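You operate a simulated robot arm through the tools that you are given. There is no shell and no other tool. Be economical: measure what you need, move in short steps, check, and stop when the job is done.

The job below is to be done with a simulated robot arm. You get a single attempt, and the scene is never put back.

## Task
Wet-sand the red ball in the spinner with the 3000 grit pad.
Fine: with dry hands start the spinner on LOW, dip the pad in the water tub so that no dust flies and nothing scorches, sand the crown, lay the pad back on its spot, stop the spinner and let it stand. Touch the turning ball only through the pad, from above; keep out of the splash ring. Drop, tip or break nothing, pinch no finger, spill no more than 20 ml.
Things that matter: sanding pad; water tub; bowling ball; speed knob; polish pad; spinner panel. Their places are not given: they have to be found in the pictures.

Only the result counts: the job must be done as asked and must still hold three seconds after the hand-in. Knocking over, shifting, dropping, spilling or breaking anything else fails it.

## Robot
A 7-joint arm with a two-finger parallel gripper, fixed in place. Base frame: the origin is at the foot of the arm, x ahead of it, y to its left, z up. Units: mm, degrees, N and s.
With the tool pointing down near the work surface it reaches from about 280 to 520 mm from the base axis. Its first joint turns from -66.0 to 66.0 degrees. Payload 1.57 kg.
Tool frame: the origin (TCP) lies between the finger pads and is the grasp point; the fingertips stand 30 mm ahead of it; z points along the fingers, y is the line along which they close. Largest opening 110 mm; finger width 24, thickness 12; the body of the gripper, 48 by 112 mm, starts 78 mm behind the TCP.
Orientation is that of the tool frame in the base frame, as [roll, pitch, yaw] about the fixed x, y, z axes, in that order (R = Rz(yaw) Ry(pitch) Rx(roll)). With the fingers straight down and closing along the base's y, the tool's x points along the base's -x, its y along +y and its z along -z.

## Interface
- The arm moves only by the tool servo_tool. Its argument "rows" is text: rows parted by semicolons, each of 7 numbers parted by spaces: the shift along the tool's x, y, z in mm, then the turn, a rotation vector about the tool's x, y, z in degrees, then the opening, from 0 (shut) to 1 (fully open). In form: tx ty tz wx wy wz gripper; .... A call has 1 to 10 rows; each row shifts and turns the commanded pose from where the row before left it, along the tool's axes as they then stand. A row lasts 0.2 s, in which the tool goes at most 50 mm and 8.6 degrees; a call with a longer step from one row to the next is refused whole, and so is a gripper value outside its range. Where a pose cannot be reached the arm comes as near as it can. A force on the tool above 50 N (or 10 N above the force at the start of the call, whichever is more), or a blocked arm, ends the call early, and 0.2 s more pass. The fingers move at their own pace (about 108 mm/s each) and stop on an object; they squeeze with about 24 N. The grip force told is the motor's: it shows also when the fingers shut on nothing. Time passes only in rows, and 0.2 s behind the last, so rows that do not move let the fingers close. It gives the time, the measured TCP pose, the force on the tool (base axes), the opening and the grip force at its end, in the units of the frame above (readings bear some noise).
- Cameras (640 x 400 px; columns grow to the right, rows downward): "scene" is fixed at [151.2, -397.3, 1383.5]; the picture's right is [0.84, -0.54, 0.00], its down [-0.41, -0.64, -0.65] and it looks along [0.35, 0.54, -0.76] (base axes); focal length 332 px, centre (320, 200). "wrist" rides on the gripper at [-36, 0, -80] in the tool frame; the picture's right is [0.00, -1.00, 0.00], its down [0.97, 0.00, -0.24] and it looks along [0.24, 0.00, 0.97] (tool axes); focal length 218 px, centre (320, 200).
- grab_frame(camera): a new picture of that camera. The clock stands still meanwhile.
- measure_at(camera, pixels): for up to 12 pixels [column, row] of the newest picture of that camera ("zoom" is the newest enlarged one), the place [x, y, z] in the base frame of the surface seen there, good to about 3 mm. The clock stands still meanwhile.
- zoom(camera, box): a new picture of the part [left, top, right, bottom] of that camera's present view, enlarged. The clock stands still meanwhile.
- close_job(): hands the job in; it is judged then, once.

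Keep the steps short. Do not move on a guess: measure, check each grasp and each placing, and mend mistakes. In all there are 80 turns and 46 pictures (those below and enlarged ones count). Leave the gripper open and the arm clear of the work at the hand-in unless told otherwise, and finish with a single line.

The tools are called after ">>>" by a JSON object that holds its "api" and its "payload". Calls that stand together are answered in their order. servo_tool: Moves the arm, as the interface text tells. Its arguments: {"type":"object","properties":{"rows":{"type":"string"}},"required":["rows"]} The other tools are called the same way: grab_frame (camera) takes a picture; measure_at (camera, pixels) gives the place of the surface under pixels of a picture; zoom (camera, box) takes an enlarged picture of a part of a camera's view; close_job () hands the job in.

At the start:

```text
t: 0.0
tcp_pos: [378.6, -163.0, 1117.9]
tool_rot: [180.0, 0.0, 180.0]
ft_force: [-0.3, 0.2, -0.7]
opening: 110.1
finger_force: 0.1
```

scene: 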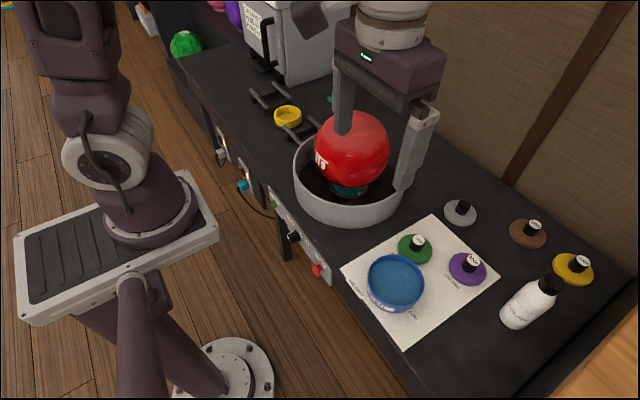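
wrist: 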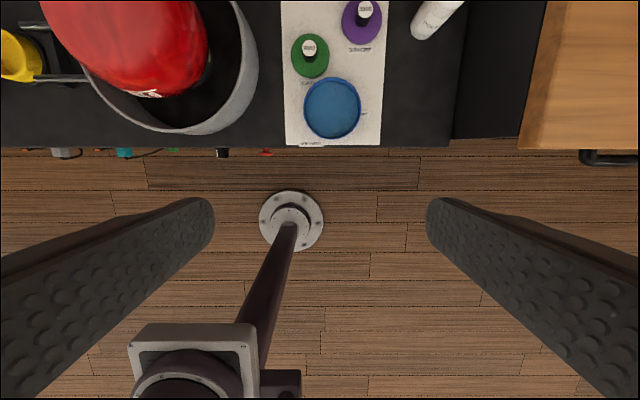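

I see the ball in the spinner near (350,150), the tub at (396,283), several pads and a panel with knobs near (290,235). I'll zoom in to read the labels.

>>> {"api": "zoom", "payload": {"camera": "scene", "box": [340, 190, 600, 350]}}

>>> {"api": "zoom", "payload": {"camera": "scene", "box": [200, 130, 340, 290]}}

>>> {"api": "zoom", "payload": {"camera": "wrist", "box": [270, 0, 400, 160]}}

```text
2.46 times, centred on (470, 270) of scene
```

zoom: 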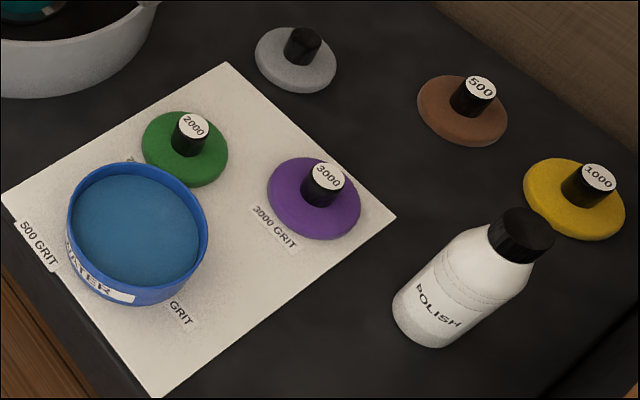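

```text
2.50 times, centred on (270, 210) of scene
```

zoom: 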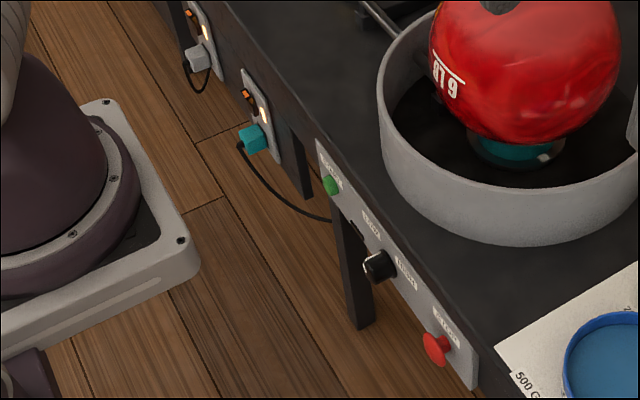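

```text
2.50 times, centred on (335, 80) of wrist
```

zoom: 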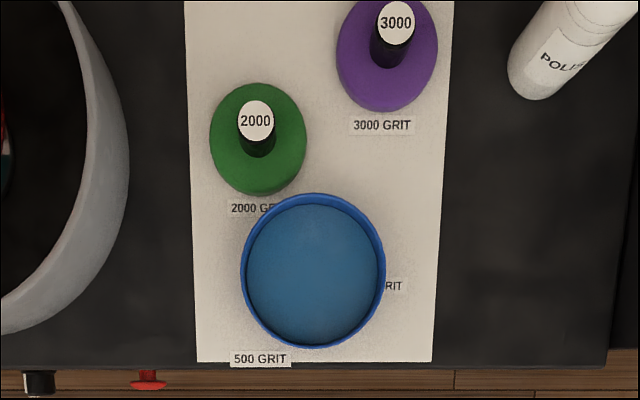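

The 3000 pad is purple and sits on its labelled spot. The panel has a green button, a black knob and a red button. I'll take a closer picture of the panel and measure the key points.

>>> {"api": "zoom", "payload": {"camera": "scene", "box": [264, 184, 334, 284]}}

>>> {"api": "measure_at", "payload": {"camera": "scene", "pixels": [[283, 204], [294, 237], [316, 269], [472, 260], [466, 270], [396, 283], [375, 265], [352, 120], [300, 180], [345, 215], [430, 120], [350, 80]]}}

>>> {"api": "measure_at", "payload": {"camera": "wrist", "pixels": [[364, 8], [360, 28], [332, 108], [332, 78], [223, 152], [267, 152], [173, 149], [309, 48], [312, 66], [160, 60], [245, 60], [120, 152]]}}

```text
4.00 times, centred on (299, 234) of scene
```

zoom: 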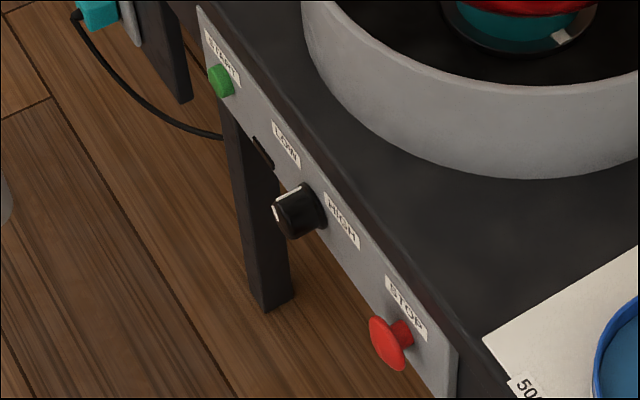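

```text
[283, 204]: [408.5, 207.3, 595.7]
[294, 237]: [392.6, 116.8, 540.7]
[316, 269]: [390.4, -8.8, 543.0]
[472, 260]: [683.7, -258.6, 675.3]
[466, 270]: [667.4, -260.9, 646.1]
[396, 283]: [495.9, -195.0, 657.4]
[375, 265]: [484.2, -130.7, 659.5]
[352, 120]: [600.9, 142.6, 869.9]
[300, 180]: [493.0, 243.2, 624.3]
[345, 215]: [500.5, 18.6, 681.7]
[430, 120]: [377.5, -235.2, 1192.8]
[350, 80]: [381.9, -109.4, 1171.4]
```

```text
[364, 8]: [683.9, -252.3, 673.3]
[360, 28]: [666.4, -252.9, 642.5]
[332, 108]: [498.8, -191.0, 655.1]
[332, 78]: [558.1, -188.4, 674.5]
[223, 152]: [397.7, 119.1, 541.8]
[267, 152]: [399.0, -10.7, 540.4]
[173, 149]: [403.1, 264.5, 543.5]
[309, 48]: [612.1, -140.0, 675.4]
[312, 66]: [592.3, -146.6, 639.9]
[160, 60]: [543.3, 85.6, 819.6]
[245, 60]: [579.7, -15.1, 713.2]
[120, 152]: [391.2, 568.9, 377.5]
```

Both cameras agree, so the tabletop looks to be at about z 620. Next I'll zoom in tightly on the knob to see its pointer, and measure the table, ring, ball and pad rims.

>>> {"api": "zoom", "payload": {"camera": "scene", "box": [278, 212, 308, 252]}}

>>> {"api": "measure_at", "payload": {"camera": "scene", "pixels": [[350, 112], [370, 130], [300, 160], [400, 190], [294, 165], [345, 280], [440, 320], [455, 250], [482, 281], [420, 290], [150, 215], [237, 372]]}}

>>> {"api": "measure_at", "payload": {"camera": "wrist", "pixels": [[306, 108], [360, 108], [332, 134], [382, 20], [361, 43], [343, 20], [295, 130], [380, 130], [420, 100], [270, 120], [170, 130], [250, 100]]}}

```text
10.00 times, centred on (293, 232) of scene
```

zoom: 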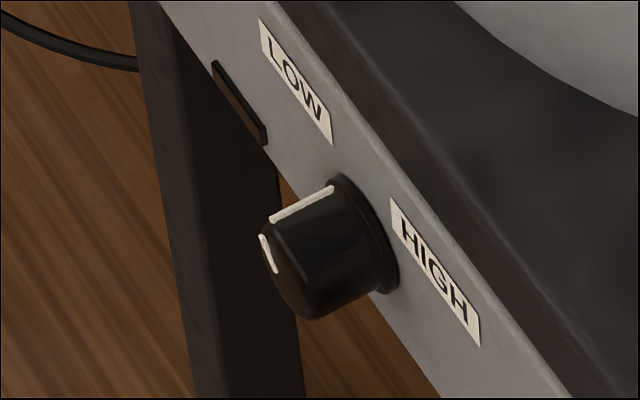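

```text
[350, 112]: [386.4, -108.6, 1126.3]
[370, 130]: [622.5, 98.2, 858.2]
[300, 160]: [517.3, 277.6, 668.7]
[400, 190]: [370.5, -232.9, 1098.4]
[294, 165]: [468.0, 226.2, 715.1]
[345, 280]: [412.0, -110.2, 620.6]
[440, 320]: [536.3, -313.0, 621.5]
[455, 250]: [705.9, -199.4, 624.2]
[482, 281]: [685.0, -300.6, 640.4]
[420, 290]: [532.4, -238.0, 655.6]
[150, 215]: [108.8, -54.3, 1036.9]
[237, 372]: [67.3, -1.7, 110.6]
```

```text
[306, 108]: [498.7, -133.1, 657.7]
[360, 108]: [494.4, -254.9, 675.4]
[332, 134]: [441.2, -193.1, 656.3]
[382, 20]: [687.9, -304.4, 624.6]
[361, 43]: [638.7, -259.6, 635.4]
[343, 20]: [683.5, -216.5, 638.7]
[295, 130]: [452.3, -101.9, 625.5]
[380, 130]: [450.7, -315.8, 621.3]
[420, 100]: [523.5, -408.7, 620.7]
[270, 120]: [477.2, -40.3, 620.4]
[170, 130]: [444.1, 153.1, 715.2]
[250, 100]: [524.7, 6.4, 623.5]
```

I'll measure the knob mark and the labels in this zoom. The newest zoom is the knob one.

>>> {"api": "measure_at", "payload": {"camera": "zoom", "pixels": [[264, 238], [275, 270], [285, 290], [272, 219], [331, 188], [310, 316], [345, 180], [385, 288], [297, 80], [435, 270], [240, 100], [290, 240]]}}

>>> {"api": "zoom", "payload": {"camera": "wrist", "box": [160, 140, 280, 165]}}

```text
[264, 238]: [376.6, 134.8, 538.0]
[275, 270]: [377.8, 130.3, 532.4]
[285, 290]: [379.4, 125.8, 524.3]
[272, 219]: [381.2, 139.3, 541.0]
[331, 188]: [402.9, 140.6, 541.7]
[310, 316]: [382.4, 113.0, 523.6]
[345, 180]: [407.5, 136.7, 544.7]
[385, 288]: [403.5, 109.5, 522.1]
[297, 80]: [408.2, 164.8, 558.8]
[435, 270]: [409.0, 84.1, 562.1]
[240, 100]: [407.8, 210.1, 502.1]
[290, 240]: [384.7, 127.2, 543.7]
```

```text
5.33 times, centred on (220, 152) of wrist
```

zoom: 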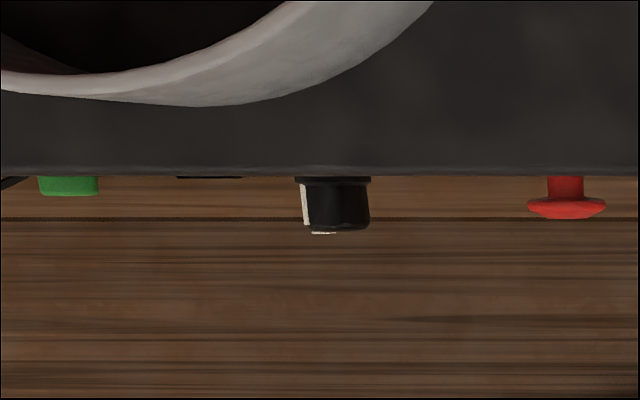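

The knob's white mark points up and to the left, toward LOW, so it appears to be set on LOW already. I'll measure the START and STOP buttons and the ball more closely.

>>> {"api": "zoom", "payload": {"camera": "scene", "box": [262, 186, 292, 216]}}

>>> {"api": "measure_at", "payload": {"camera": "scene", "pixels": [[274, 204], [276, 206], [279, 201], [316, 268], [318, 273], [323, 265], [325, 262], [330, 150], [340, 190], [385, 150], [360, 140], [372, 116]]}}

>>> {"api": "zoom", "payload": {"camera": "scene", "box": [270, 70, 430, 230]}}

```text
13.33 times, centred on (277, 201) of scene
```

zoom: 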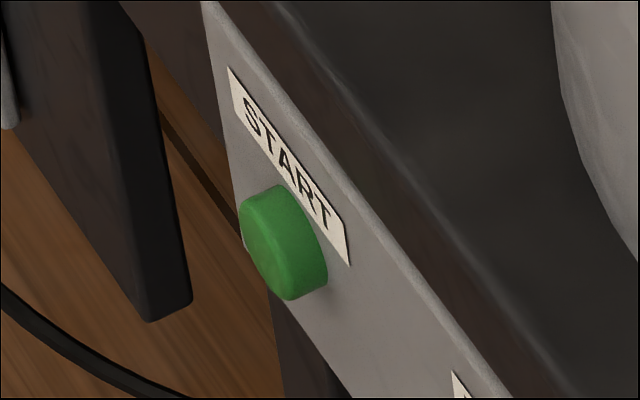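

```text
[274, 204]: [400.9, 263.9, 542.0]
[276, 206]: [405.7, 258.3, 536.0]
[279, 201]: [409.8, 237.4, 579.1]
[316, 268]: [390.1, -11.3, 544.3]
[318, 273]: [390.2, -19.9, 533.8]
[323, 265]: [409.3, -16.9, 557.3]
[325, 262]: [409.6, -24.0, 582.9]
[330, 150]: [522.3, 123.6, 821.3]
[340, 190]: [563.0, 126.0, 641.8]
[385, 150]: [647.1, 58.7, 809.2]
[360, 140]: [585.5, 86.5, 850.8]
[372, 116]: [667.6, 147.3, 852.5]
```

```text
2.50 times, centred on (350, 150) of scene
```

zoom: 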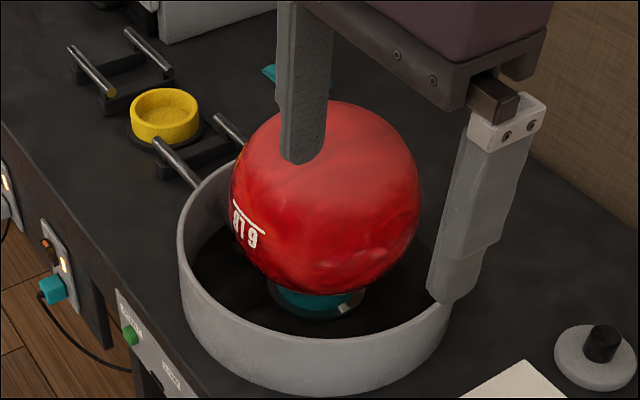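

START's face is near (397, 262, 540) and STOP's is near (388, -11, 542). The ball's crown is at about (610, 144, 870). With dry, closed fingers I'll go over to the START side, staying high and in front of the bench.

>>> {"api": "servo_tool", "payload": {"rows": "4 42.5 0 0 0 0 0;4 42.5 0 0 0 0 0;4 42.5 0 0 0 0 0;4 42.5 0 0 0 0 0;4 42.5 0 0 0 0 0;4 42.5 0 0 0 0 0;4 42.5 0 0 0 0 0;4 42.5 0 0 0 0 0;4 42.5 0 0 0 0 0;4 42.5 0 0 0 0 0"}}

```text
t: 2.2
tcp_pos: [338.4, 262.7, 1118.7]
tool_rot: [180.0, 0.0, 180.0]
ft_force: [-0.3, 0.0, -0.7]
opening: 0.2
finger_force: 21.4
```

The arm is at (338, 263, 1119). I'll go straight down 400 mm in front of the bench, then look.

>>> {"api": "servo_tool", "payload": {"rows": "0 0 45 0 0 0 0;0 0 45 0 0 0 0;0 0 45 0 0 0 0;0 0 45 0 0 0 0;0 0 45 0 0 0 0;0 0 45 0 0 0 0;0 0 45 0 0 0 0;0 0 45 0 0 0 0;0 0 40 0 0 0 0"}}

>>> {"api": "grab_frame", "payload": {"camera": "scene"}}

>>> {"api": "grab_frame", "payload": {"camera": "wrist"}}

```text
t: 4.2
tcp_pos: [336.8, 263.4, 718.6]
tool_rot: [-180.0, 0.1, -180.0]
ft_force: [-0.3, -0.8, -0.3]
opening: 0.0
finger_force: 21.2
```

```text
35 pictures are left
```

scene: 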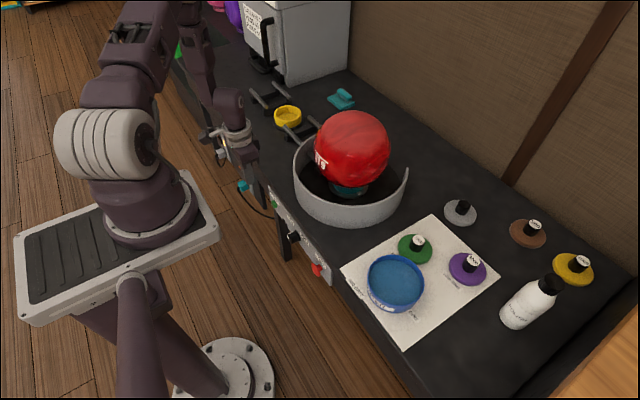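

```text
34 pictures are left
```

wrist: 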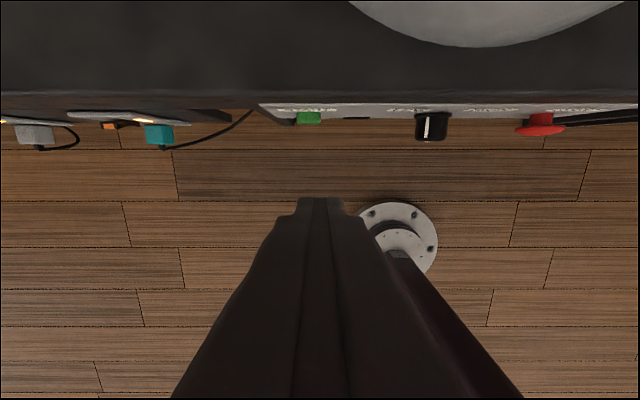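

The ball is now clear in the scene picture. I'll measure the crown, ring and START button from both views.

>>> {"api": "measure_at", "payload": {"camera": "scene", "pixels": [[352, 112], [352, 130], [325, 140], [380, 140], [350, 160], [365, 120], [340, 120], [295, 165], [406, 170], [355, 225], [335, 175], [370, 175]]}}

>>> {"api": "measure_at", "payload": {"camera": "wrist", "pixels": [[309, 117], [298, 117], [319, 117], [309, 122], [430, 120], [430, 136], [420, 130], [540, 130], [540, 118], [309, 108], [316, 200], [470, 45]]}}

>>> {"api": "zoom", "payload": {"camera": "wrist", "box": [380, 90, 480, 150]}}

```text
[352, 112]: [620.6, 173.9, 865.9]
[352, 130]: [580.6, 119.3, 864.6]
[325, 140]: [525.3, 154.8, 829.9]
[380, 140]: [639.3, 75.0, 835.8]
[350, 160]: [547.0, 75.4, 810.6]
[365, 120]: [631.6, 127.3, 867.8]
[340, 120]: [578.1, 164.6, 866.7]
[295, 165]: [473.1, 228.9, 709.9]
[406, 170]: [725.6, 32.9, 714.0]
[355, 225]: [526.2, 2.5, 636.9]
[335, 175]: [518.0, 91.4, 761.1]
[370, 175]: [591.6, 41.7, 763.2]
```

```text
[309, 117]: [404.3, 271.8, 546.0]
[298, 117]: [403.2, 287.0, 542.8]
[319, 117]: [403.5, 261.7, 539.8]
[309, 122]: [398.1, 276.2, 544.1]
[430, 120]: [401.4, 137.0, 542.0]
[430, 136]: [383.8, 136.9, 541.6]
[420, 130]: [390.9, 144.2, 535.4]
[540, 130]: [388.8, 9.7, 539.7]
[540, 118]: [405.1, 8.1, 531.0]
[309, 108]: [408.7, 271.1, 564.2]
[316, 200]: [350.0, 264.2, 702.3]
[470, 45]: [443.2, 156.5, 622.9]
```

```text
6.40 times, centred on (430, 120) of wrist
```

zoom: 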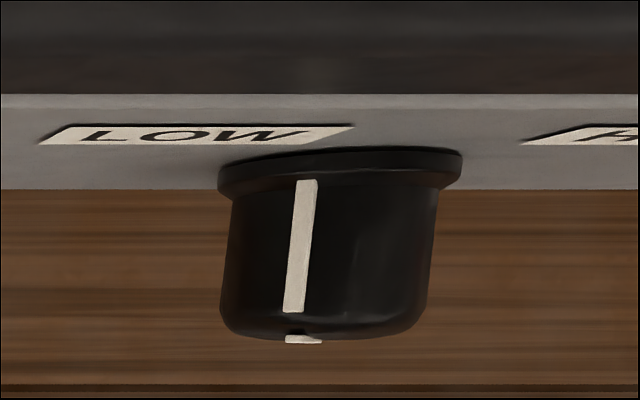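

The crown comes out at (606, 146, 871). Working the knob mark through both views puts it about 45° left of vertical, in line with the LOW label, so the knob stays as it is. I'll lower to button height at y 269 and check.

>>> {"api": "servo_tool", "payload": {"rows": "0 1 40 0 0 0 0;0 1 40 0 0 0 0;0 1 40 0 0 0 0;0 1 33 0 0 0 0;0 1 0 0 0 0 0"}}

>>> {"api": "grab_frame", "payload": {"camera": "wrist"}}

>>> {"api": "zoom", "payload": {"camera": "scene", "box": [222, 150, 322, 230]}}

```text
t: 5.4
tcp_pos: [338.8, 267.6, 565.4]
tool_rot: [-179.9, -0.1, -180.0]
ft_force: [-0.8, 1.2, -0.3]
opening: 0.4
finger_force: 21.3
```

```text
32 pictures are left
```

wrist: 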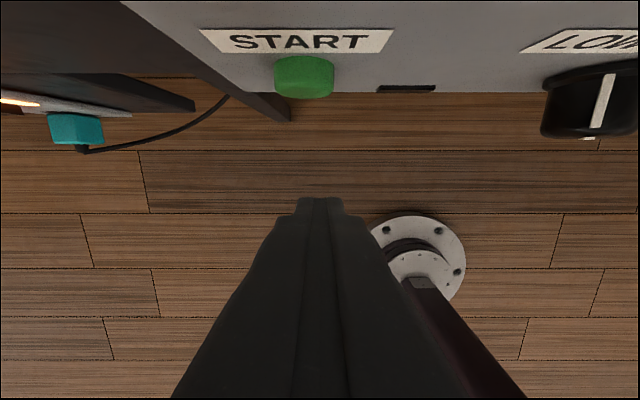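

```text
5.00 times, centred on (272, 190) of scene
```

zoom: 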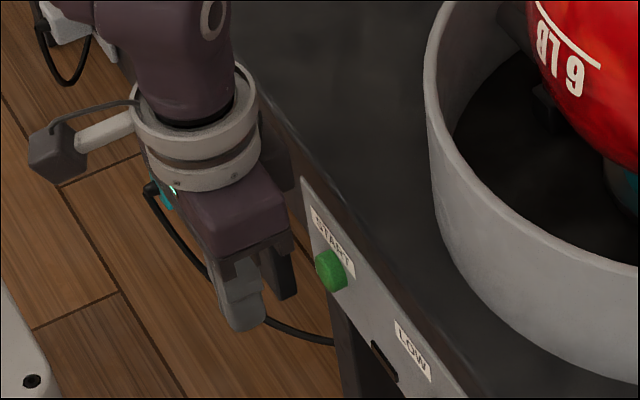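

The button is about 6 mm to the left of the fingers, with its centre at y ≈ 274. I'll shift over and approach to just short of it.

>>> {"api": "servo_tool", "payload": {"rows": "-15 3 0 0 0 0 0;-15 3.5 0 0 0 0 0;-10 0 0 0 0 0 0;-3 0 0 0 0 0 0;-3 0 0 0 0 0 0"}}

>>> {"api": "zoom", "payload": {"camera": "wrist", "box": [160, 0, 480, 200]}}

```text
t: 6.6
tcp_pos: [385.1, 274.5, 566.4]
tool_rot: [-180.0, 0.0, -180.0]
ft_force: [0.2, -0.5, -0.3]
opening: 0.2
finger_force: 21.4
```

```text
2.00 times, centred on (320, 100) of wrist
```

zoom: 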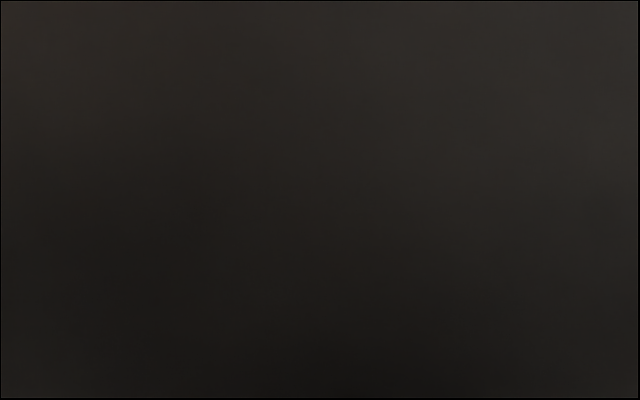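

No contact force yet. I'll press forward in small steps.

>>> {"api": "servo_tool", "payload": {"rows": "-2 0 0 0 0 0 0;-2 0 0 0 0 0 0;-2 0 0 0 0 0 0"}}

>>> {"api": "zoom", "payload": {"camera": "scene", "box": [242, 90, 422, 230]}}

```text
t: 7.4
tcp_pos: [390.3, 274.2, 565.6]
tool_rot: [-180.0, 0.0, -180.0]
ft_force: [-3.1, 0.7, -1.7]
opening: 0.0
finger_force: 21.1
```

```text
2.86 times, centred on (332, 160) of scene
```

zoom: 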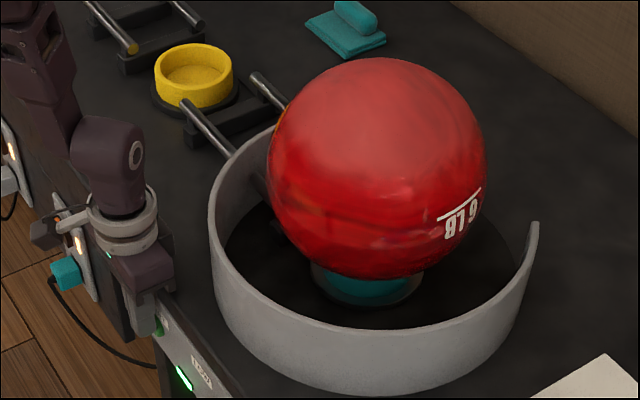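

The LED is green and the "6 LB" mark has moved, so the spinner is running. I'll back off the button and rise clear.

>>> {"api": "servo_tool", "payload": {"rows": "10 0 0 0 0 0 0;25 0 0 0 0 0 0;25 0 0 0 0 0 0;0 0 -50 0 0 0 0;0 0 -50 0 0 0 0;0 0 -50 0 0 0 0;0 0 -50 0 0 0 0;0 0 -50 0 0 0 0;0 0 -50 0 0 0 0;0 0 -50 0 0 0 0"}}

>>> {"api": "zoom", "payload": {"camera": "scene", "box": [242, 90, 422, 290]}}

```text
t: 9.6
tcp_pos: [329.9, 274.4, 915.5]
tool_rot: [-180.0, 0.0, 179.9]
ft_force: [-0.8, 0.2, -0.7]
opening: 0.3
finger_force: 20.7
```

```text
2.00 times, centred on (332, 190) of scene
```

zoom: 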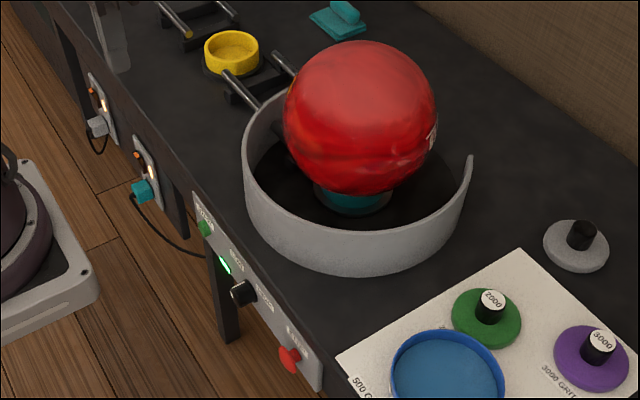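

Running is confirmed. I'll sweep across in front of the bench toward the pads, keeping away from the ball.

>>> {"api": "servo_tool", "payload": {"rows": "0 -45 -5 0 0 0 0;0 -45 -5 0 0 0 0;0 -45 -5 0 0 0 0;0 -45 -5 0 0 0 0;0 -45 -5 0 0 0 0.3;0 -45 -5 0 0 0 0.5;0 -45 0 0 0 0 0.5;-10 -45 0 0 0 0 0.5;-20 -44 0 0 0 0 0.5;-30 -35 0 0 0 0 0.5"}}

>>> {"api": "servo_tool", "payload": {"rows": "-40 -12 0 0 0 0 0.5;-40 -12 0 0 0 0 0.5;-40 -12 0 0 0 0 0.5;-40 -12 0 0 0 0 0.5;-40 -12 0 0 0 0 0.5;-40 -12 0 0 0 0 0.5"}}

>>> {"api": "grab_frame", "payload": {"camera": "wrist"}}

```text
t: 11.8
tcp_pos: [391.6, -164.2, 946.2]
tool_rot: [179.9, 0.0, 180.0]
ft_force: [0.1, 0.2, 0.0]
opening: 55.0
finger_force: 0.1
```

```text
t: 13.2
tcp_pos: [630.1, -236.5, 944.2]
tool_rot: [180.0, 0.0, -180.0]
ft_force: [0.6, 0.2, 0.6]
opening: 54.9
finger_force: 0.1
```

```text
27 pictures are left
```

wrist: 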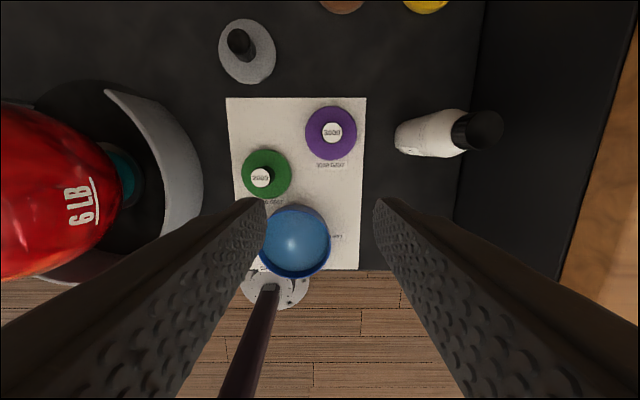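

The reach is fine. The purple pad is at (331,132) and the tub at (295,242), so I'll measure both, the bottle, and the pad's spot.

>>> {"api": "measure_at", "payload": {"camera": "wrist", "pixels": [[332, 132], [307, 132], [355, 132], [331, 108], [331, 157], [295, 242], [263, 242], [329, 242], [295, 207], [295, 277], [405, 140], [331, 167]]}}

>>> {"api": "zoom", "payload": {"camera": "wrist", "box": [280, 90, 400, 180]}}

```text
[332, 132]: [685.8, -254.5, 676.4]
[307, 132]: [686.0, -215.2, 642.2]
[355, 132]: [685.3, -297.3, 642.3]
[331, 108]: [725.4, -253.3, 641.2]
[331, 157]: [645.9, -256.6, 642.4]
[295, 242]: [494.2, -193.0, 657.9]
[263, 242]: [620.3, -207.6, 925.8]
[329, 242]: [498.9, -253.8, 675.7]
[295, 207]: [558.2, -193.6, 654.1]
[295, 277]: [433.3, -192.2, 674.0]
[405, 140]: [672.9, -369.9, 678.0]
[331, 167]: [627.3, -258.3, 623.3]
```

```text
4.44 times, centred on (340, 135) of wrist
```

zoom: 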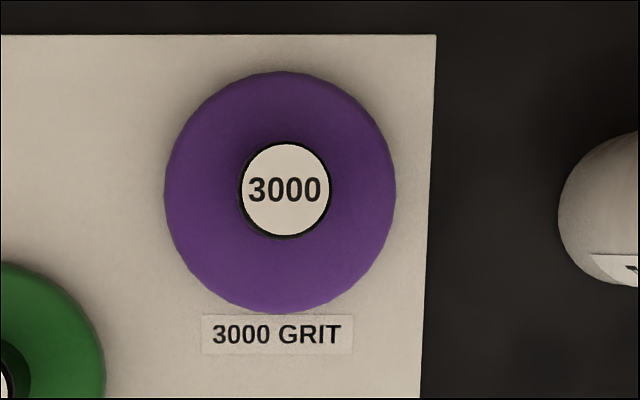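

The pad centre is (685.5, -256), its top is at z 641, and the handle is about 30 mm across with its top at z 676. I'll centre above it and descend to z 720.

>>> {"api": "servo_tool", "payload": {"rows": "-28 -10 0 0 0 0 0.5;-27.5 -9.5 0 0 0 0 0.5;0 0 45 0 0 0 0.5;0 0 45 0 0 0 0.5;0 0 45 0 0 0 0.5;0 0 45 0 0 0 0.5;0 0 30 0 0 0 0.5;0 0 14 0 0 0 0.5;0 0 0 0 0 0 0.5"}}

>>> {"api": "grab_frame", "payload": {"camera": "wrist"}}

```text
t: 15.2
tcp_pos: [630.4, -234.2, 722.2]
tool_rot: [180.0, 0.1, 179.9]
ft_force: [-0.8, 0.5, -0.7]
opening: 54.7
finger_force: 0.1
out of reach, approached as far as the arm can: row 1, 2, 6, 7
```

```text
25 pictures are left
```

wrist: 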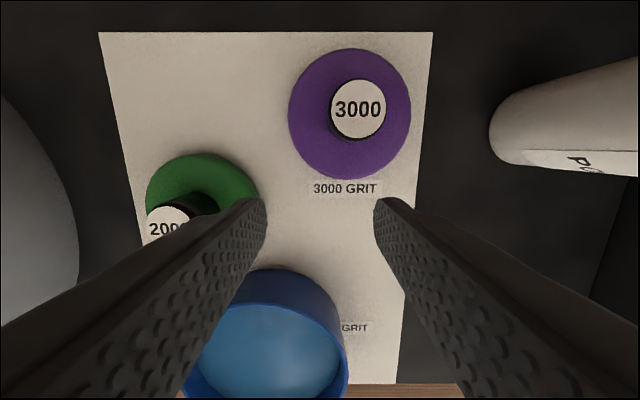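

The upright reach ends at about r = 672 mm, and the handle is at r = 732 mm. I'll tilt the fingers outward about the closing axis, which brings the wrist in, raising a little first. The handle can still be gripped squarely that way.

>>> {"api": "servo_tool", "payload": {"rows": "0 0 -20 0 0 0 0.5;0 0 -20 0 -7 0 0.5;0 0 0 0 -7 0 0.5;0 0 0 0 -7 0 0.5;0 0 0 0 0 0 0.5"}}

```text
t: 16.4
tcp_pos: [631.9, -234.4, 762.9]
tool_rot: [180.0, 21.0, -179.9]
ft_force: [1.3, -0.3, 0.6]
opening: 55.0
finger_force: 0.1
```

The tilt worked and the commanded pose follows the actual pose. I'll now move out to (685.5, -256) at this height.

>>> {"api": "servo_tool", "payload": {"rows": "-16.7 -7.2 6.4 0 0 0 0.5;-16.7 -7.2 6.4 0 0 0 0.5;-16.7 -7.2 6.4 0 0 0 0.5;0 0 0 0 0 0 0.5"}}

```text
t: 17.4
tcp_pos: [686.5, -254.1, 761.9]
tool_rot: [179.9, 21.0, 180.0]
ft_force: [0.0, -0.4, -0.2]
opening: 55.3
finger_force: 0.0
```

Reached. I'll descend most of the way, staying in line with the handle, then look.

>>> {"api": "servo_tool", "payload": {"rows": "8 -1 15.5 0 0 0 0.5;8 -1 15.5 0 0 0 0.5;7.6 0 15.6 0 0 0 0.5;0 0 0 0 0 0 0.5"}}

>>> {"api": "grab_frame", "payload": {"camera": "wrist"}}

```text
t: 18.4
tcp_pos: [680.3, -257.2, 710.0]
tool_rot: [179.9, 21.1, 179.9]
ft_force: [-0.8, -0.1, -0.1]
opening: 55.0
finger_force: 0.0
```

```text
24 pictures are left
```

wrist: 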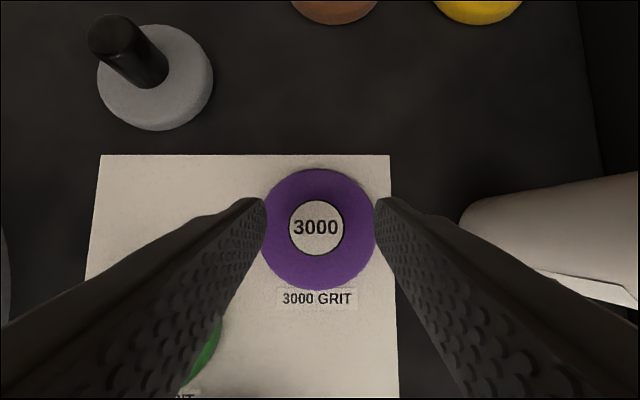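

The handle is within 2 mm of centre. I'll nudge +y and go down the last 34 mm.

>>> {"api": "servo_tool", "payload": {"rows": "4.5 1 11.7 0 0 0 0.5;4.5 1 11.7 0 0 0 0.5;2.8 0 7.4 0 0 0 0.5;0 0 0 0 0 0 0.5"}}

>>> {"api": "grab_frame", "payload": {"camera": "wrist"}}

```text
t: 19.4
tcp_pos: [678.5, -250.5, 678.7]
tool_rot: [179.6, 20.6, -179.7]
ft_force: [0.4, 0.5, 0.6]
opening: 55.2
finger_force: 0.1
out of reach, approached as far as the arm can: row 3
```

```text
23 pictures are left
```

wrist: 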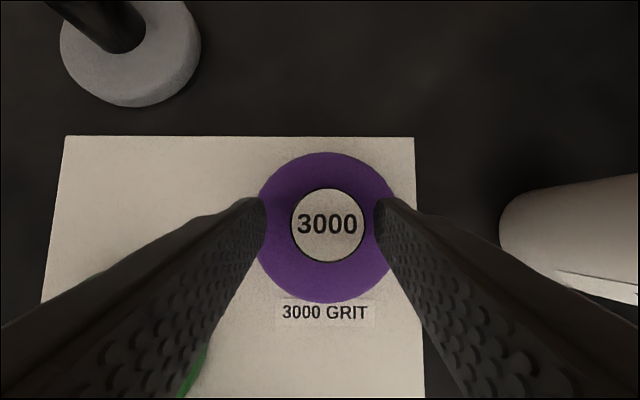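

I hit the reach limit again, just short and shifted in y. I'll rise 25 mm, tilt about 9° more, and recentre in y.

>>> {"api": "servo_tool", "payload": {"rows": "-4.5 -2 -11.7 0 0 0 0.5;-4.5 -2 -11.7 0 0 0 0.5;0 -1.5 0 0 -4.7 0 0.5;0 0 0 0 -4.7 0 0.5;0 0 0 0 0 0 0.5"}}

```text
t: 20.6
tcp_pos: [680.7, -261.6, 702.7]
tool_rot: [180.0, 30.4, -180.0]
ft_force: [-0.5, -0.1, -0.3]
opening: 55.1
finger_force: 0.0
```

The handle's centre works out at y = -254.7. I'll descend to z 678 there.

>>> {"api": "servo_tool", "payload": {"rows": "5 3.5 6.8 0 0 0 0.5;5 3.5 6.8 0 0 0 0.5;5 0 6.6 0 0 0 0.5;0 0 0 0 0 0 0.5"}}

>>> {"api": "grab_frame", "payload": {"camera": "wrist"}}

>>> {"api": "zoom", "payload": {"camera": "scene", "box": [420, 200, 520, 300]}}

```text
t: 21.6
tcp_pos: [677.7, -253.5, 678.5]
tool_rot: [179.9, 30.4, -180.0]
ft_force: [0.3, -0.1, -0.3]
opening: 55.3
finger_force: 0.1
```

```text
22 pictures are left
```

wrist: 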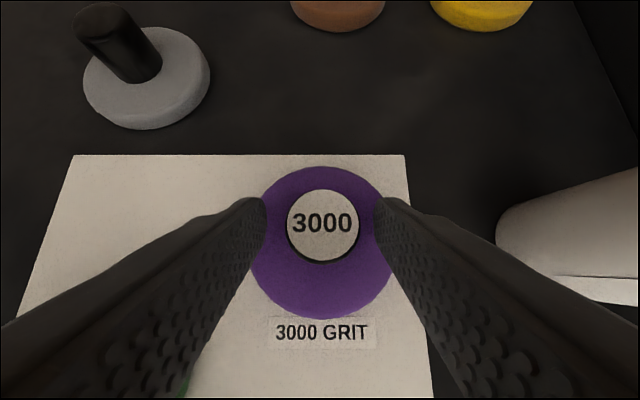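

```text
4.00 times, centred on (470, 250) of scene
```

zoom: 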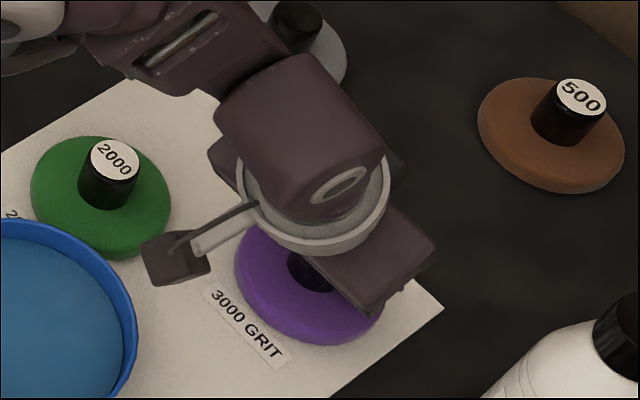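

It's centred at column 322. I'll close on the handle.

>>> {"api": "servo_tool", "payload": {"rows": "0 -1 0 0 0 0 0.4;0 0 0 0 0 0 0.3;0 0 0 0 0 0 0.2;0 0 0 0 0 0 0;0 0 0 0 0 0 0;0 0 0 0 0 0 0"}}

```text
t: 23.0
tcp_pos: [678.0, -254.8, 677.8]
tool_rot: [-180.0, 30.3, -180.0]
ft_force: [-0.5, -0.5, 1.6]
opening: 32.6
finger_force: 23.6
```

The handle is gripped at 32.6 mm. I'll note this pose as the put-back pose and lift 40 mm to check.

>>> {"api": "servo_tool", "payload": {"rows": "-5 0 -8.6 0 0 0 0;-7.6 0 -13 0 0 0 0;-7.6 0 -13 0 0 0 0;0 0 0 0 0 0 0"}}

>>> {"api": "grab_frame", "payload": {"camera": "wrist"}}

>>> {"api": "zoom", "payload": {"camera": "scene", "box": [380, 180, 540, 320]}}

```text
t: 24.0
tcp_pos: [677.5, -256.2, 718.0]
tool_rot: [-179.9, 30.3, -180.0]
ft_force: [1.1, -1.1, -1.4]
opening: 32.6
finger_force: 24.3
```

```text
20 pictures are left
```

wrist: 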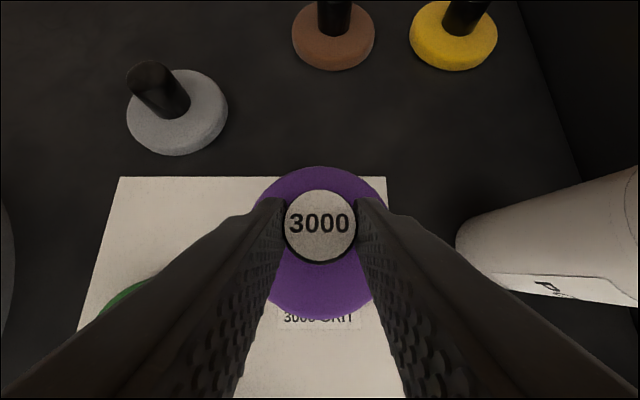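

```text
2.86 times, centred on (460, 250) of scene
```

zoom: 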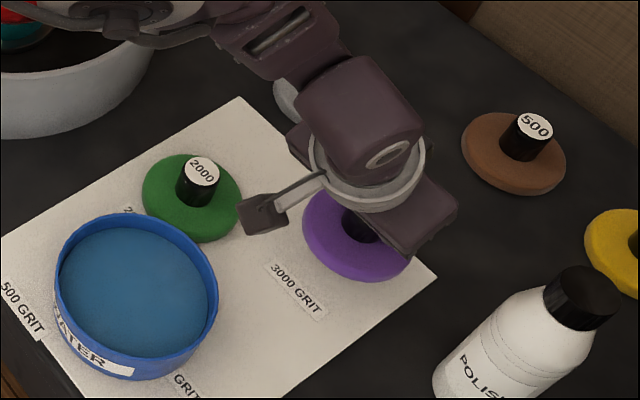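

The pad is held level, with its axis 7.5 mm ahead of the TCP and its bottom 55.5 mm below. A small box juts out from the wrist on the near side, so I'll measure how low it hangs before going over the tub.

>>> {"api": "measure_at", "payload": {"camera": "zoom", "pixels": [[262, 220], [250, 225], [270, 232], [325, 215], [360, 265], [135, 290], [65, 285], [200, 330], [135, 218], [130, 352], [80, 240], [210, 300]]}}

```text
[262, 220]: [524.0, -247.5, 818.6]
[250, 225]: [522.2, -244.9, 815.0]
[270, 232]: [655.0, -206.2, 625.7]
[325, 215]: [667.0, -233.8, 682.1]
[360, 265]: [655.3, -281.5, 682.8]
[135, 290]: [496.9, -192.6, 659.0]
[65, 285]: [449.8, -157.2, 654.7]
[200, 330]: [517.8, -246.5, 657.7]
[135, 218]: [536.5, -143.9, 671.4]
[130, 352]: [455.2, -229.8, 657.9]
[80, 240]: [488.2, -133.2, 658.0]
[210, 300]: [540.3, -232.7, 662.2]
```

The box stays about 97 mm above the TCP, so it clears. I'll lift 40 mm more and carry the pad over the tub centre at (496, -193).

>>> {"api": "servo_tool", "payload": {"rows": "-10 0 -17.2 0 0 0 0;-10 0 -17.2 0 0 0 0;27.2 10.5 -15.9 0 0 0 0;27.2 10.5 -15.9 0 0 0 0;27.2 10.5 -15.9 0 0 0 0;27.2 10.5 -15.9 0 0 0 0;27.2 10.5 -15.9 0 0 0 0;27.2 10.5 -15.9 0 0 0 0;0 0 0 0 0 0 0;0 0 0 0 0 0 0"}}

>>> {"api": "grab_frame", "payload": {"camera": "wrist"}}

>>> {"api": "zoom", "payload": {"camera": "scene", "box": [330, 200, 470, 340]}}

```text
t: 26.2
tcp_pos: [486.7, -192.2, 756.5]
tool_rot: [-180.0, 30.5, -179.9]
ft_force: [0.7, -0.1, -0.3]
opening: 32.5
finger_force: 23.9
```

```text
18 pictures are left
```

wrist: 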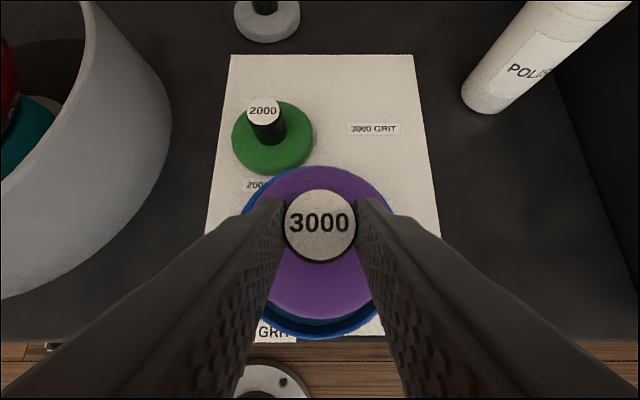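

```text
2.86 times, centred on (400, 270) of scene
```

zoom: 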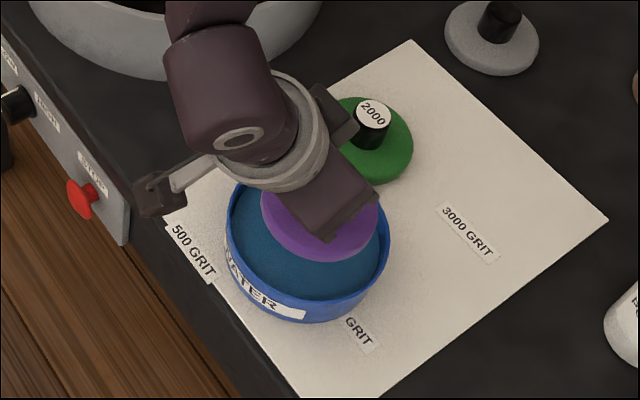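

It's centred over the tub. I'll lower slowly so the pad's bottom goes about 8 mm under the water.

>>> {"api": "servo_tool", "payload": {"rows": "5 0 8.6 0 0 0 0;5 -0.5 8.6 0 0 0 0;4 0 6.9 0 0 0 0;3 0 5.2 0 0 0 0;3 0 5.2 0 0 0 0;2 0 3.5 0 0 0 0;2 0 3.5 0 0 0 0;2 0 3.5 0 0 0 0;0 0 0 0 0 0 0;0 0 0 0 0 0 0"}}

>>> {"api": "zoom", "payload": {"camera": "scene", "box": [330, 200, 470, 340]}}

```text
t: 28.4
tcp_pos: [488.3, -191.9, 704.4]
tool_rot: [-180.0, 30.4, 180.0]
ft_force: [-0.2, 0.2, 0.5]
opening: 32.8
finger_force: 23.8
```

```text
2.86 times, centred on (400, 270) of scene
```

zoom: 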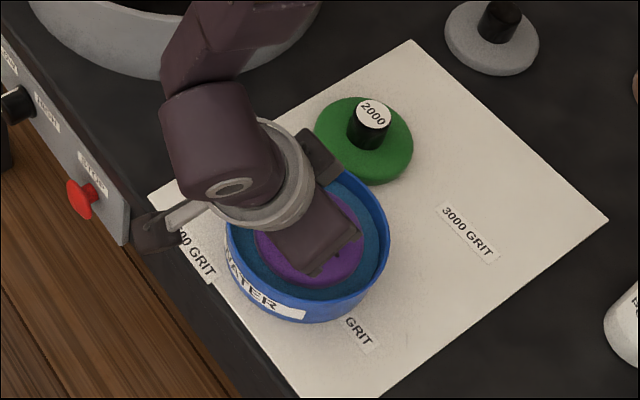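

The pad is in the water and nothing has spilled. I'll soak it a moment, lift slowly, and let it drip over the tub.

>>> {"api": "servo_tool", "payload": {"rows": "0 0 0 0 0 0 0;0 0 0 0 0 0 0;-2 0 -3.5 0 0 0 0;-2 0 -3.5 0 0 0 0;-2.5 0 -4.3 0 0 0 0;-2.5 0 -4.3 0 0 0 0;-5 0 -8.6 0 0 0 0;0 0 0 0 0 0 0;0 0 0 0 0 0 0;0 0 0 0 0 0 0"}}

>>> {"api": "servo_tool", "payload": {"rows": "0 0 0 0 0 0 0;0 0 0 0 0 0 0;0 0 0 0 0 0 0;0 0 0 0 0 0 0;-10 0 -17.2 0 0 0 0;-10 0 -17.2 0 0 0 0"}}

>>> {"api": "zoom", "payload": {"camera": "scene", "box": [330, 200, 470, 340]}}

```text
t: 30.6
tcp_pos: [488.4, -193.0, 734.0]
tool_rot: [180.0, 30.5, -180.0]
ft_force: [-0.5, 1.0, -1.1]
opening: 32.7
finger_force: 24.3
```

```text
t: 32.0
tcp_pos: [489.2, -192.8, 772.9]
tool_rot: [180.0, 30.4, -180.0]
ft_force: [-0.2, -0.5, -1.0]
opening: 32.6
finger_force: 23.4
```

```text
2.86 times, centred on (400, 270) of scene
```

zoom: 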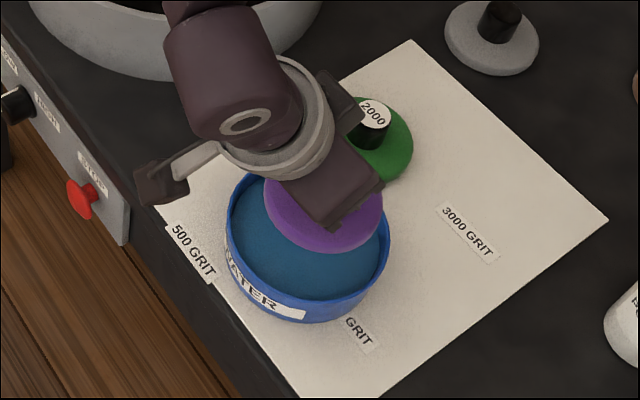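

Wet and dripped off. I'll raise straight up so the pad's bottom is at about z 930, then carry it over the ball's crown.

>>> {"api": "servo_tool", "payload": {"rows": "-21.5 0 -36.8 0 0 0 0;-21.5 0 -36.8 0 0 0 0;-21.5 0 -36.8 0 0 0 0;-21.5 0 -36.8 0 0 0 0;-21.5 0 -36.8 0 0 0 0;0 0 0 0 0 0 0"}}

>>> {"api": "servo_tool", "payload": {"rows": "-10.5 37.6 6.2 0 0 0 0;-10.5 37.6 6.2 0 0 0 0;-10.5 37.6 6.2 0 0 0 0;-10.5 37.6 6.2 0 0 0 0;-10.5 37.6 6.2 0 0 0 0;-10.5 37.6 6.2 0 0 0 0;-10.5 37.6 6.2 0 0 0 0;-10.5 37.6 6.2 0 0 0 0;-10.5 37.6 6.2 0 0 0 0;0 0 0 0 0 0 0"}}

>>> {"api": "grab_frame", "payload": {"camera": "wrist"}}

>>> {"api": "zoom", "payload": {"camera": "scene", "box": [260, 60, 440, 230]}}

```text
t: 33.4
tcp_pos: [488.4, -192.1, 985.6]
tool_rot: [-179.9, 30.4, -179.9]
ft_force: [0.2, -0.3, -0.4]
opening: 32.6
finger_force: 23.5
```

```text
t: 35.6
tcp_pos: [597.4, 145.2, 986.4]
tool_rot: [179.9, 30.4, -179.9]
ft_force: [-0.1, -0.4, 0.2]
opening: 32.6
finger_force: 23.7
```

```text
14 pictures are left
```

wrist: 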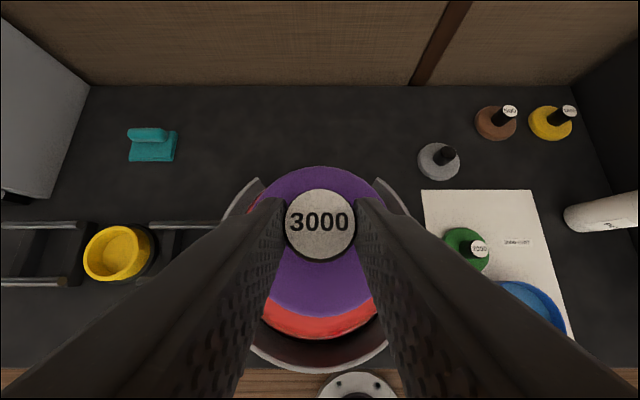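

```text
2.35 times, centred on (350, 145) of scene
```

zoom: 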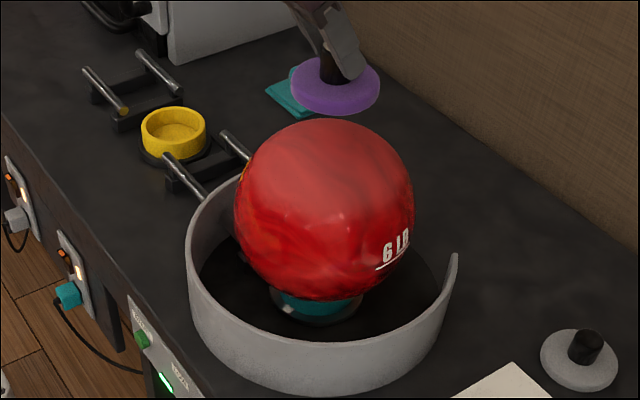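

The ball is still turning and the pad is centred over the crown. I'll lower to about 8 mm above it, then feel for contact in small steps.

>>> {"api": "servo_tool", "payload": {"rows": "7.5 0 13 0 0 0 0;7.5 0 13 0 0 0 0;6 0 10.4 0 0 0 0;4.5 0 7.7 0 0 0 0;0 0 0 0 0 0 0"}}

>>> {"api": "servo_tool", "payload": {"rows": "1 0 1.75 0 0 0 0;1 0 1.75 0 0 0 0;0 0 0 0 0 0 0"}}

```text
t: 36.8
tcp_pos: [597.3, 145.1, 933.8]
tool_rot: [-179.9, 30.5, 180.0]
ft_force: [0.3, 0.0, -0.3]
opening: 32.7
finger_force: 23.8
```

```text
t: 37.6
tcp_pos: [598.1, 144.7, 929.7]
tool_rot: [180.0, 30.4, 179.9]
ft_force: [-0.3, 0.1, -0.5]
opening: 32.5
finger_force: 24.4
```

No contact yet at z 929.7. I'll continue 1–2 mm at a time.

>>> {"api": "servo_tool", "payload": {"rows": "0.75 0 1.3 0 0 0 0;0.75 0 1.3 0 0 0 0;0 0 0 0 0 0 0"}}

```text
t: 38.4
tcp_pos: [597.3, 146.1, 927.4]
tool_rot: [179.9, 30.4, 180.0]
ft_force: [-1.3, 0.1, 0.1]
opening: 32.5
finger_force: 23.5
```

>>> {"api": "servo_tool", "payload": {"rows": "0.5 0 0.87 0 0 0 0;0.5 0 0.87 0 0 0 0;0 0 0 0 0 0 0"}}

```text
t: 39.2
tcp_pos: [598.7, 144.3, 925.1]
tool_rot: [-180.0, 30.7, -179.9]
ft_force: [2.8, -0.7, 7.4]
opening: 32.6
finger_force: 23.8
```

I have contact, about 7.4 N. I'll hold the pad on the turning crown for 2 s, then check.

>>> {"api": "servo_tool", "payload": {"rows": "0 0 0 0 0 0 0;0 0 0 0 0 0 0;0 0 0 0 0 0 0;0 0 0 0 0 0 0;0 0 0 0 0 0 0;0 0 0 0 0 0 0;0 0 0 0 0 0 0;0 0 0 0 0 0 0;0 0 0 0 0 0 0;0 0 0 0 0 0 0"}}

>>> {"api": "zoom", "payload": {"camera": "scene", "box": [260, 60, 440, 230]}}

```text
t: 41.4
tcp_pos: [597.5, 145.5, 925.2]
tool_rot: [180.0, 30.4, 179.9]
ft_force: [0.8, 0.2, 0.9]
opening: 32.6
finger_force: 23.3
```

```text
2.35 times, centred on (350, 145) of scene
```

zoom: 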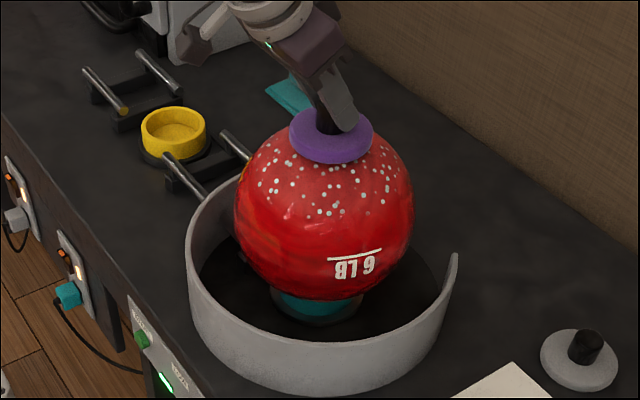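

White slurry is showing around the crown, so it is sanding wet. Pressure has eased to about 1 N, so I'll press 1 mm more and keep going.

>>> {"api": "servo_tool", "payload": {"rows": "0.4 0 0.7 0 0 0 0;0 0 0 0 0 0 0;0 0 0 0 0 0 0;0 0 0 0 0 0 0;0 0 0 0 0 0 0"}}

>>> {"api": "servo_tool", "payload": {"rows": "0 0 0 0 0 0 0;0 0 0 0 0 0 0;0 0 0 0 0 0 0;0 0 0 0 0 0 0;0 0 0 0 0 0 0;0 0 0 0 0 0 0;0 0 0 0 0 0 0;0 0 0 0 0 0 0;0 0 0 0 0 0 0;0 0 0 0 0 0 0"}}

>>> {"api": "zoom", "payload": {"camera": "scene", "box": [260, 60, 440, 230]}}

```text
t: 42.6
tcp_pos: [597.5, 145.5, 924.7]
tool_rot: [180.0, 30.6, 179.9]
ft_force: [0.4, 1.8, 4.4]
opening: 32.4
finger_force: 24.4
```

```text
t: 44.8
tcp_pos: [598.8, 145.8, 924.6]
tool_rot: [180.0, 30.5, -180.0]
ft_force: [-0.4, 1.2, 1.2]
opening: 32.6
finger_force: 24.4
```

```text
2.35 times, centred on (350, 145) of scene
```

zoom: 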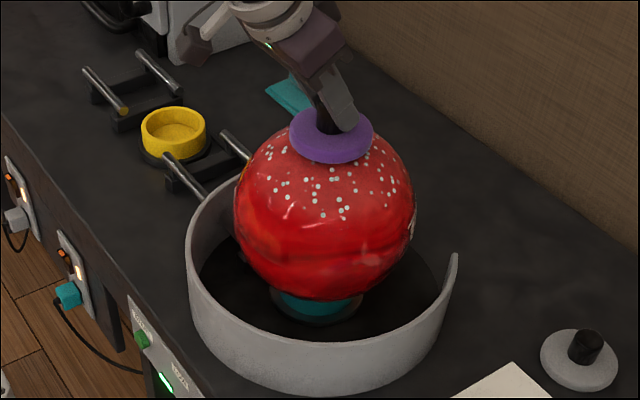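

Force decays to about 1 N as the pad settles. I'll do one more short press to make sure the crown is well sanded.

>>> {"api": "servo_tool", "payload": {"rows": "0.5 0 0.87 0 0 0 0;0 0 0 0 0 0 0;0 0 0 0 0 0 0"}}

>>> {"api": "servo_tool", "payload": {"rows": "0 0 0 0 0 0 0;0 0 0 0 0 0 0;0 0 0 0 0 0 0;0 0 0 0 0 0 0;0 0 0 0 0 0 0;0 0 0 0 0 0 0;0 0 0 0 0 0 0;0 0 0 0 0 0 0;0 0 0 0 0 0 0;0 0 0 0 0 0 0"}}

```text
t: 45.6
tcp_pos: [599.1, 146.3, 924.4]
tool_rot: [180.0, 30.5, -180.0]
ft_force: [2.1, -1.5, 7.4]
opening: 32.5
finger_force: 24.0
```

```text
t: 47.8
tcp_pos: [597.3, 146.1, 922.7]
tool_rot: [180.0, 30.4, -179.9]
ft_force: [0.0, 0.0, 0.7]
opening: 32.4
finger_force: 23.8
```

The pad has crept about 3 mm up in the grip, so I'll feel for contact when laying it down. Now I'll lift straight up off the ball and look at the crown.

>>> {"api": "servo_tool", "payload": {"rows": "-5 0 -8.6 0 0 0 0;-14 0 -24 0 0 0 0;-14 0 -24 0 0 0 0;0 0 0 0 0 0 0"}}

>>> {"api": "zoom", "payload": {"camera": "scene", "box": [260, 60, 440, 230]}}

```text
t: 48.8
tcp_pos: [598.0, 146.1, 989.2]
tool_rot: [180.0, 30.4, -180.0]
ft_force: [0.1, 0.1, -0.3]
opening: 32.4
finger_force: 23.9
```

```text
2.35 times, centred on (350, 145) of scene
```

zoom: 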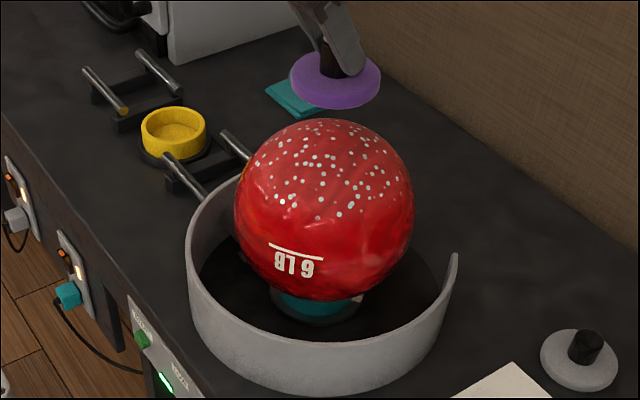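

The crown is evenly coated with slurry. I'll carry the pad back toward its spot at height.

>>> {"api": "servo_tool", "payload": {"rows": "0 -38 0 0 0 0 0;0 -38 0 0 0 0 0;0 -38 0 0 0 0 0;0 -38 0 0 0 0 0;0 -38 0 0 0 0 0;0 -38 0 0 0 0 0;0 -38 0 0 0 0 0;0 -38 0 0 0 0 0;0 -38 0 0 0 0 0;0 -38 0 0 0 0 0"}}

>>> {"api": "servo_tool", "payload": {"rows": "20.2 0 34.5 0 0 0 0;20.2 0 34.5 0 0 0 0;20.2 0 34.5 0 0 0 0;20.2 0 34.5 0 0 0 0;20.2 0 34.5 0 0 0 0;0 0 0 0 0 0 0"}}

```text
t: 51.0
tcp_pos: [597.2, -233.6, 989.2]
tool_rot: [180.0, 30.4, -179.9]
ft_force: [-0.9, -0.7, -0.5]
opening: 32.8
finger_force: 23.9
```

```text
t: 52.4
tcp_pos: [597.0, -234.4, 789.8]
tool_rot: [179.9, 30.4, 180.0]
ft_force: [0.0, 0.1, -0.7]
opening: 32.6
finger_force: 24.3
```

Next I'll go out to (678, -255) and down to about 710.

>>> {"api": "servo_tool", "payload": {"rows": "-23.3 -6.9 13.6 0 0 0 0;-23.3 -6.9 13.6 0 0 0 0;-23.3 -6.9 13.6 0 0 0 0;0 0 0 0 0 0 0;13.3 0 22.8 0 0 0 0;13.3 0 22.8 0 0 0 0;13.3 0 22.8 0 0 0 0;0 0 0 0 0 0 0"}}

>>> {"api": "grab_frame", "payload": {"camera": "wrist"}}

```text
t: 54.2
tcp_pos: [679.7, -256.3, 710.2]
tool_rot: [180.0, 30.3, 180.0]
ft_force: [-0.1, 0.0, 0.3]
opening: 32.5
finger_force: 23.5
```

```text
9 pictures are left
```

wrist: 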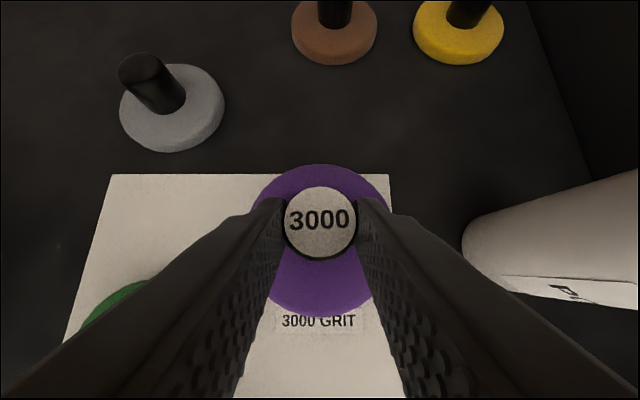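

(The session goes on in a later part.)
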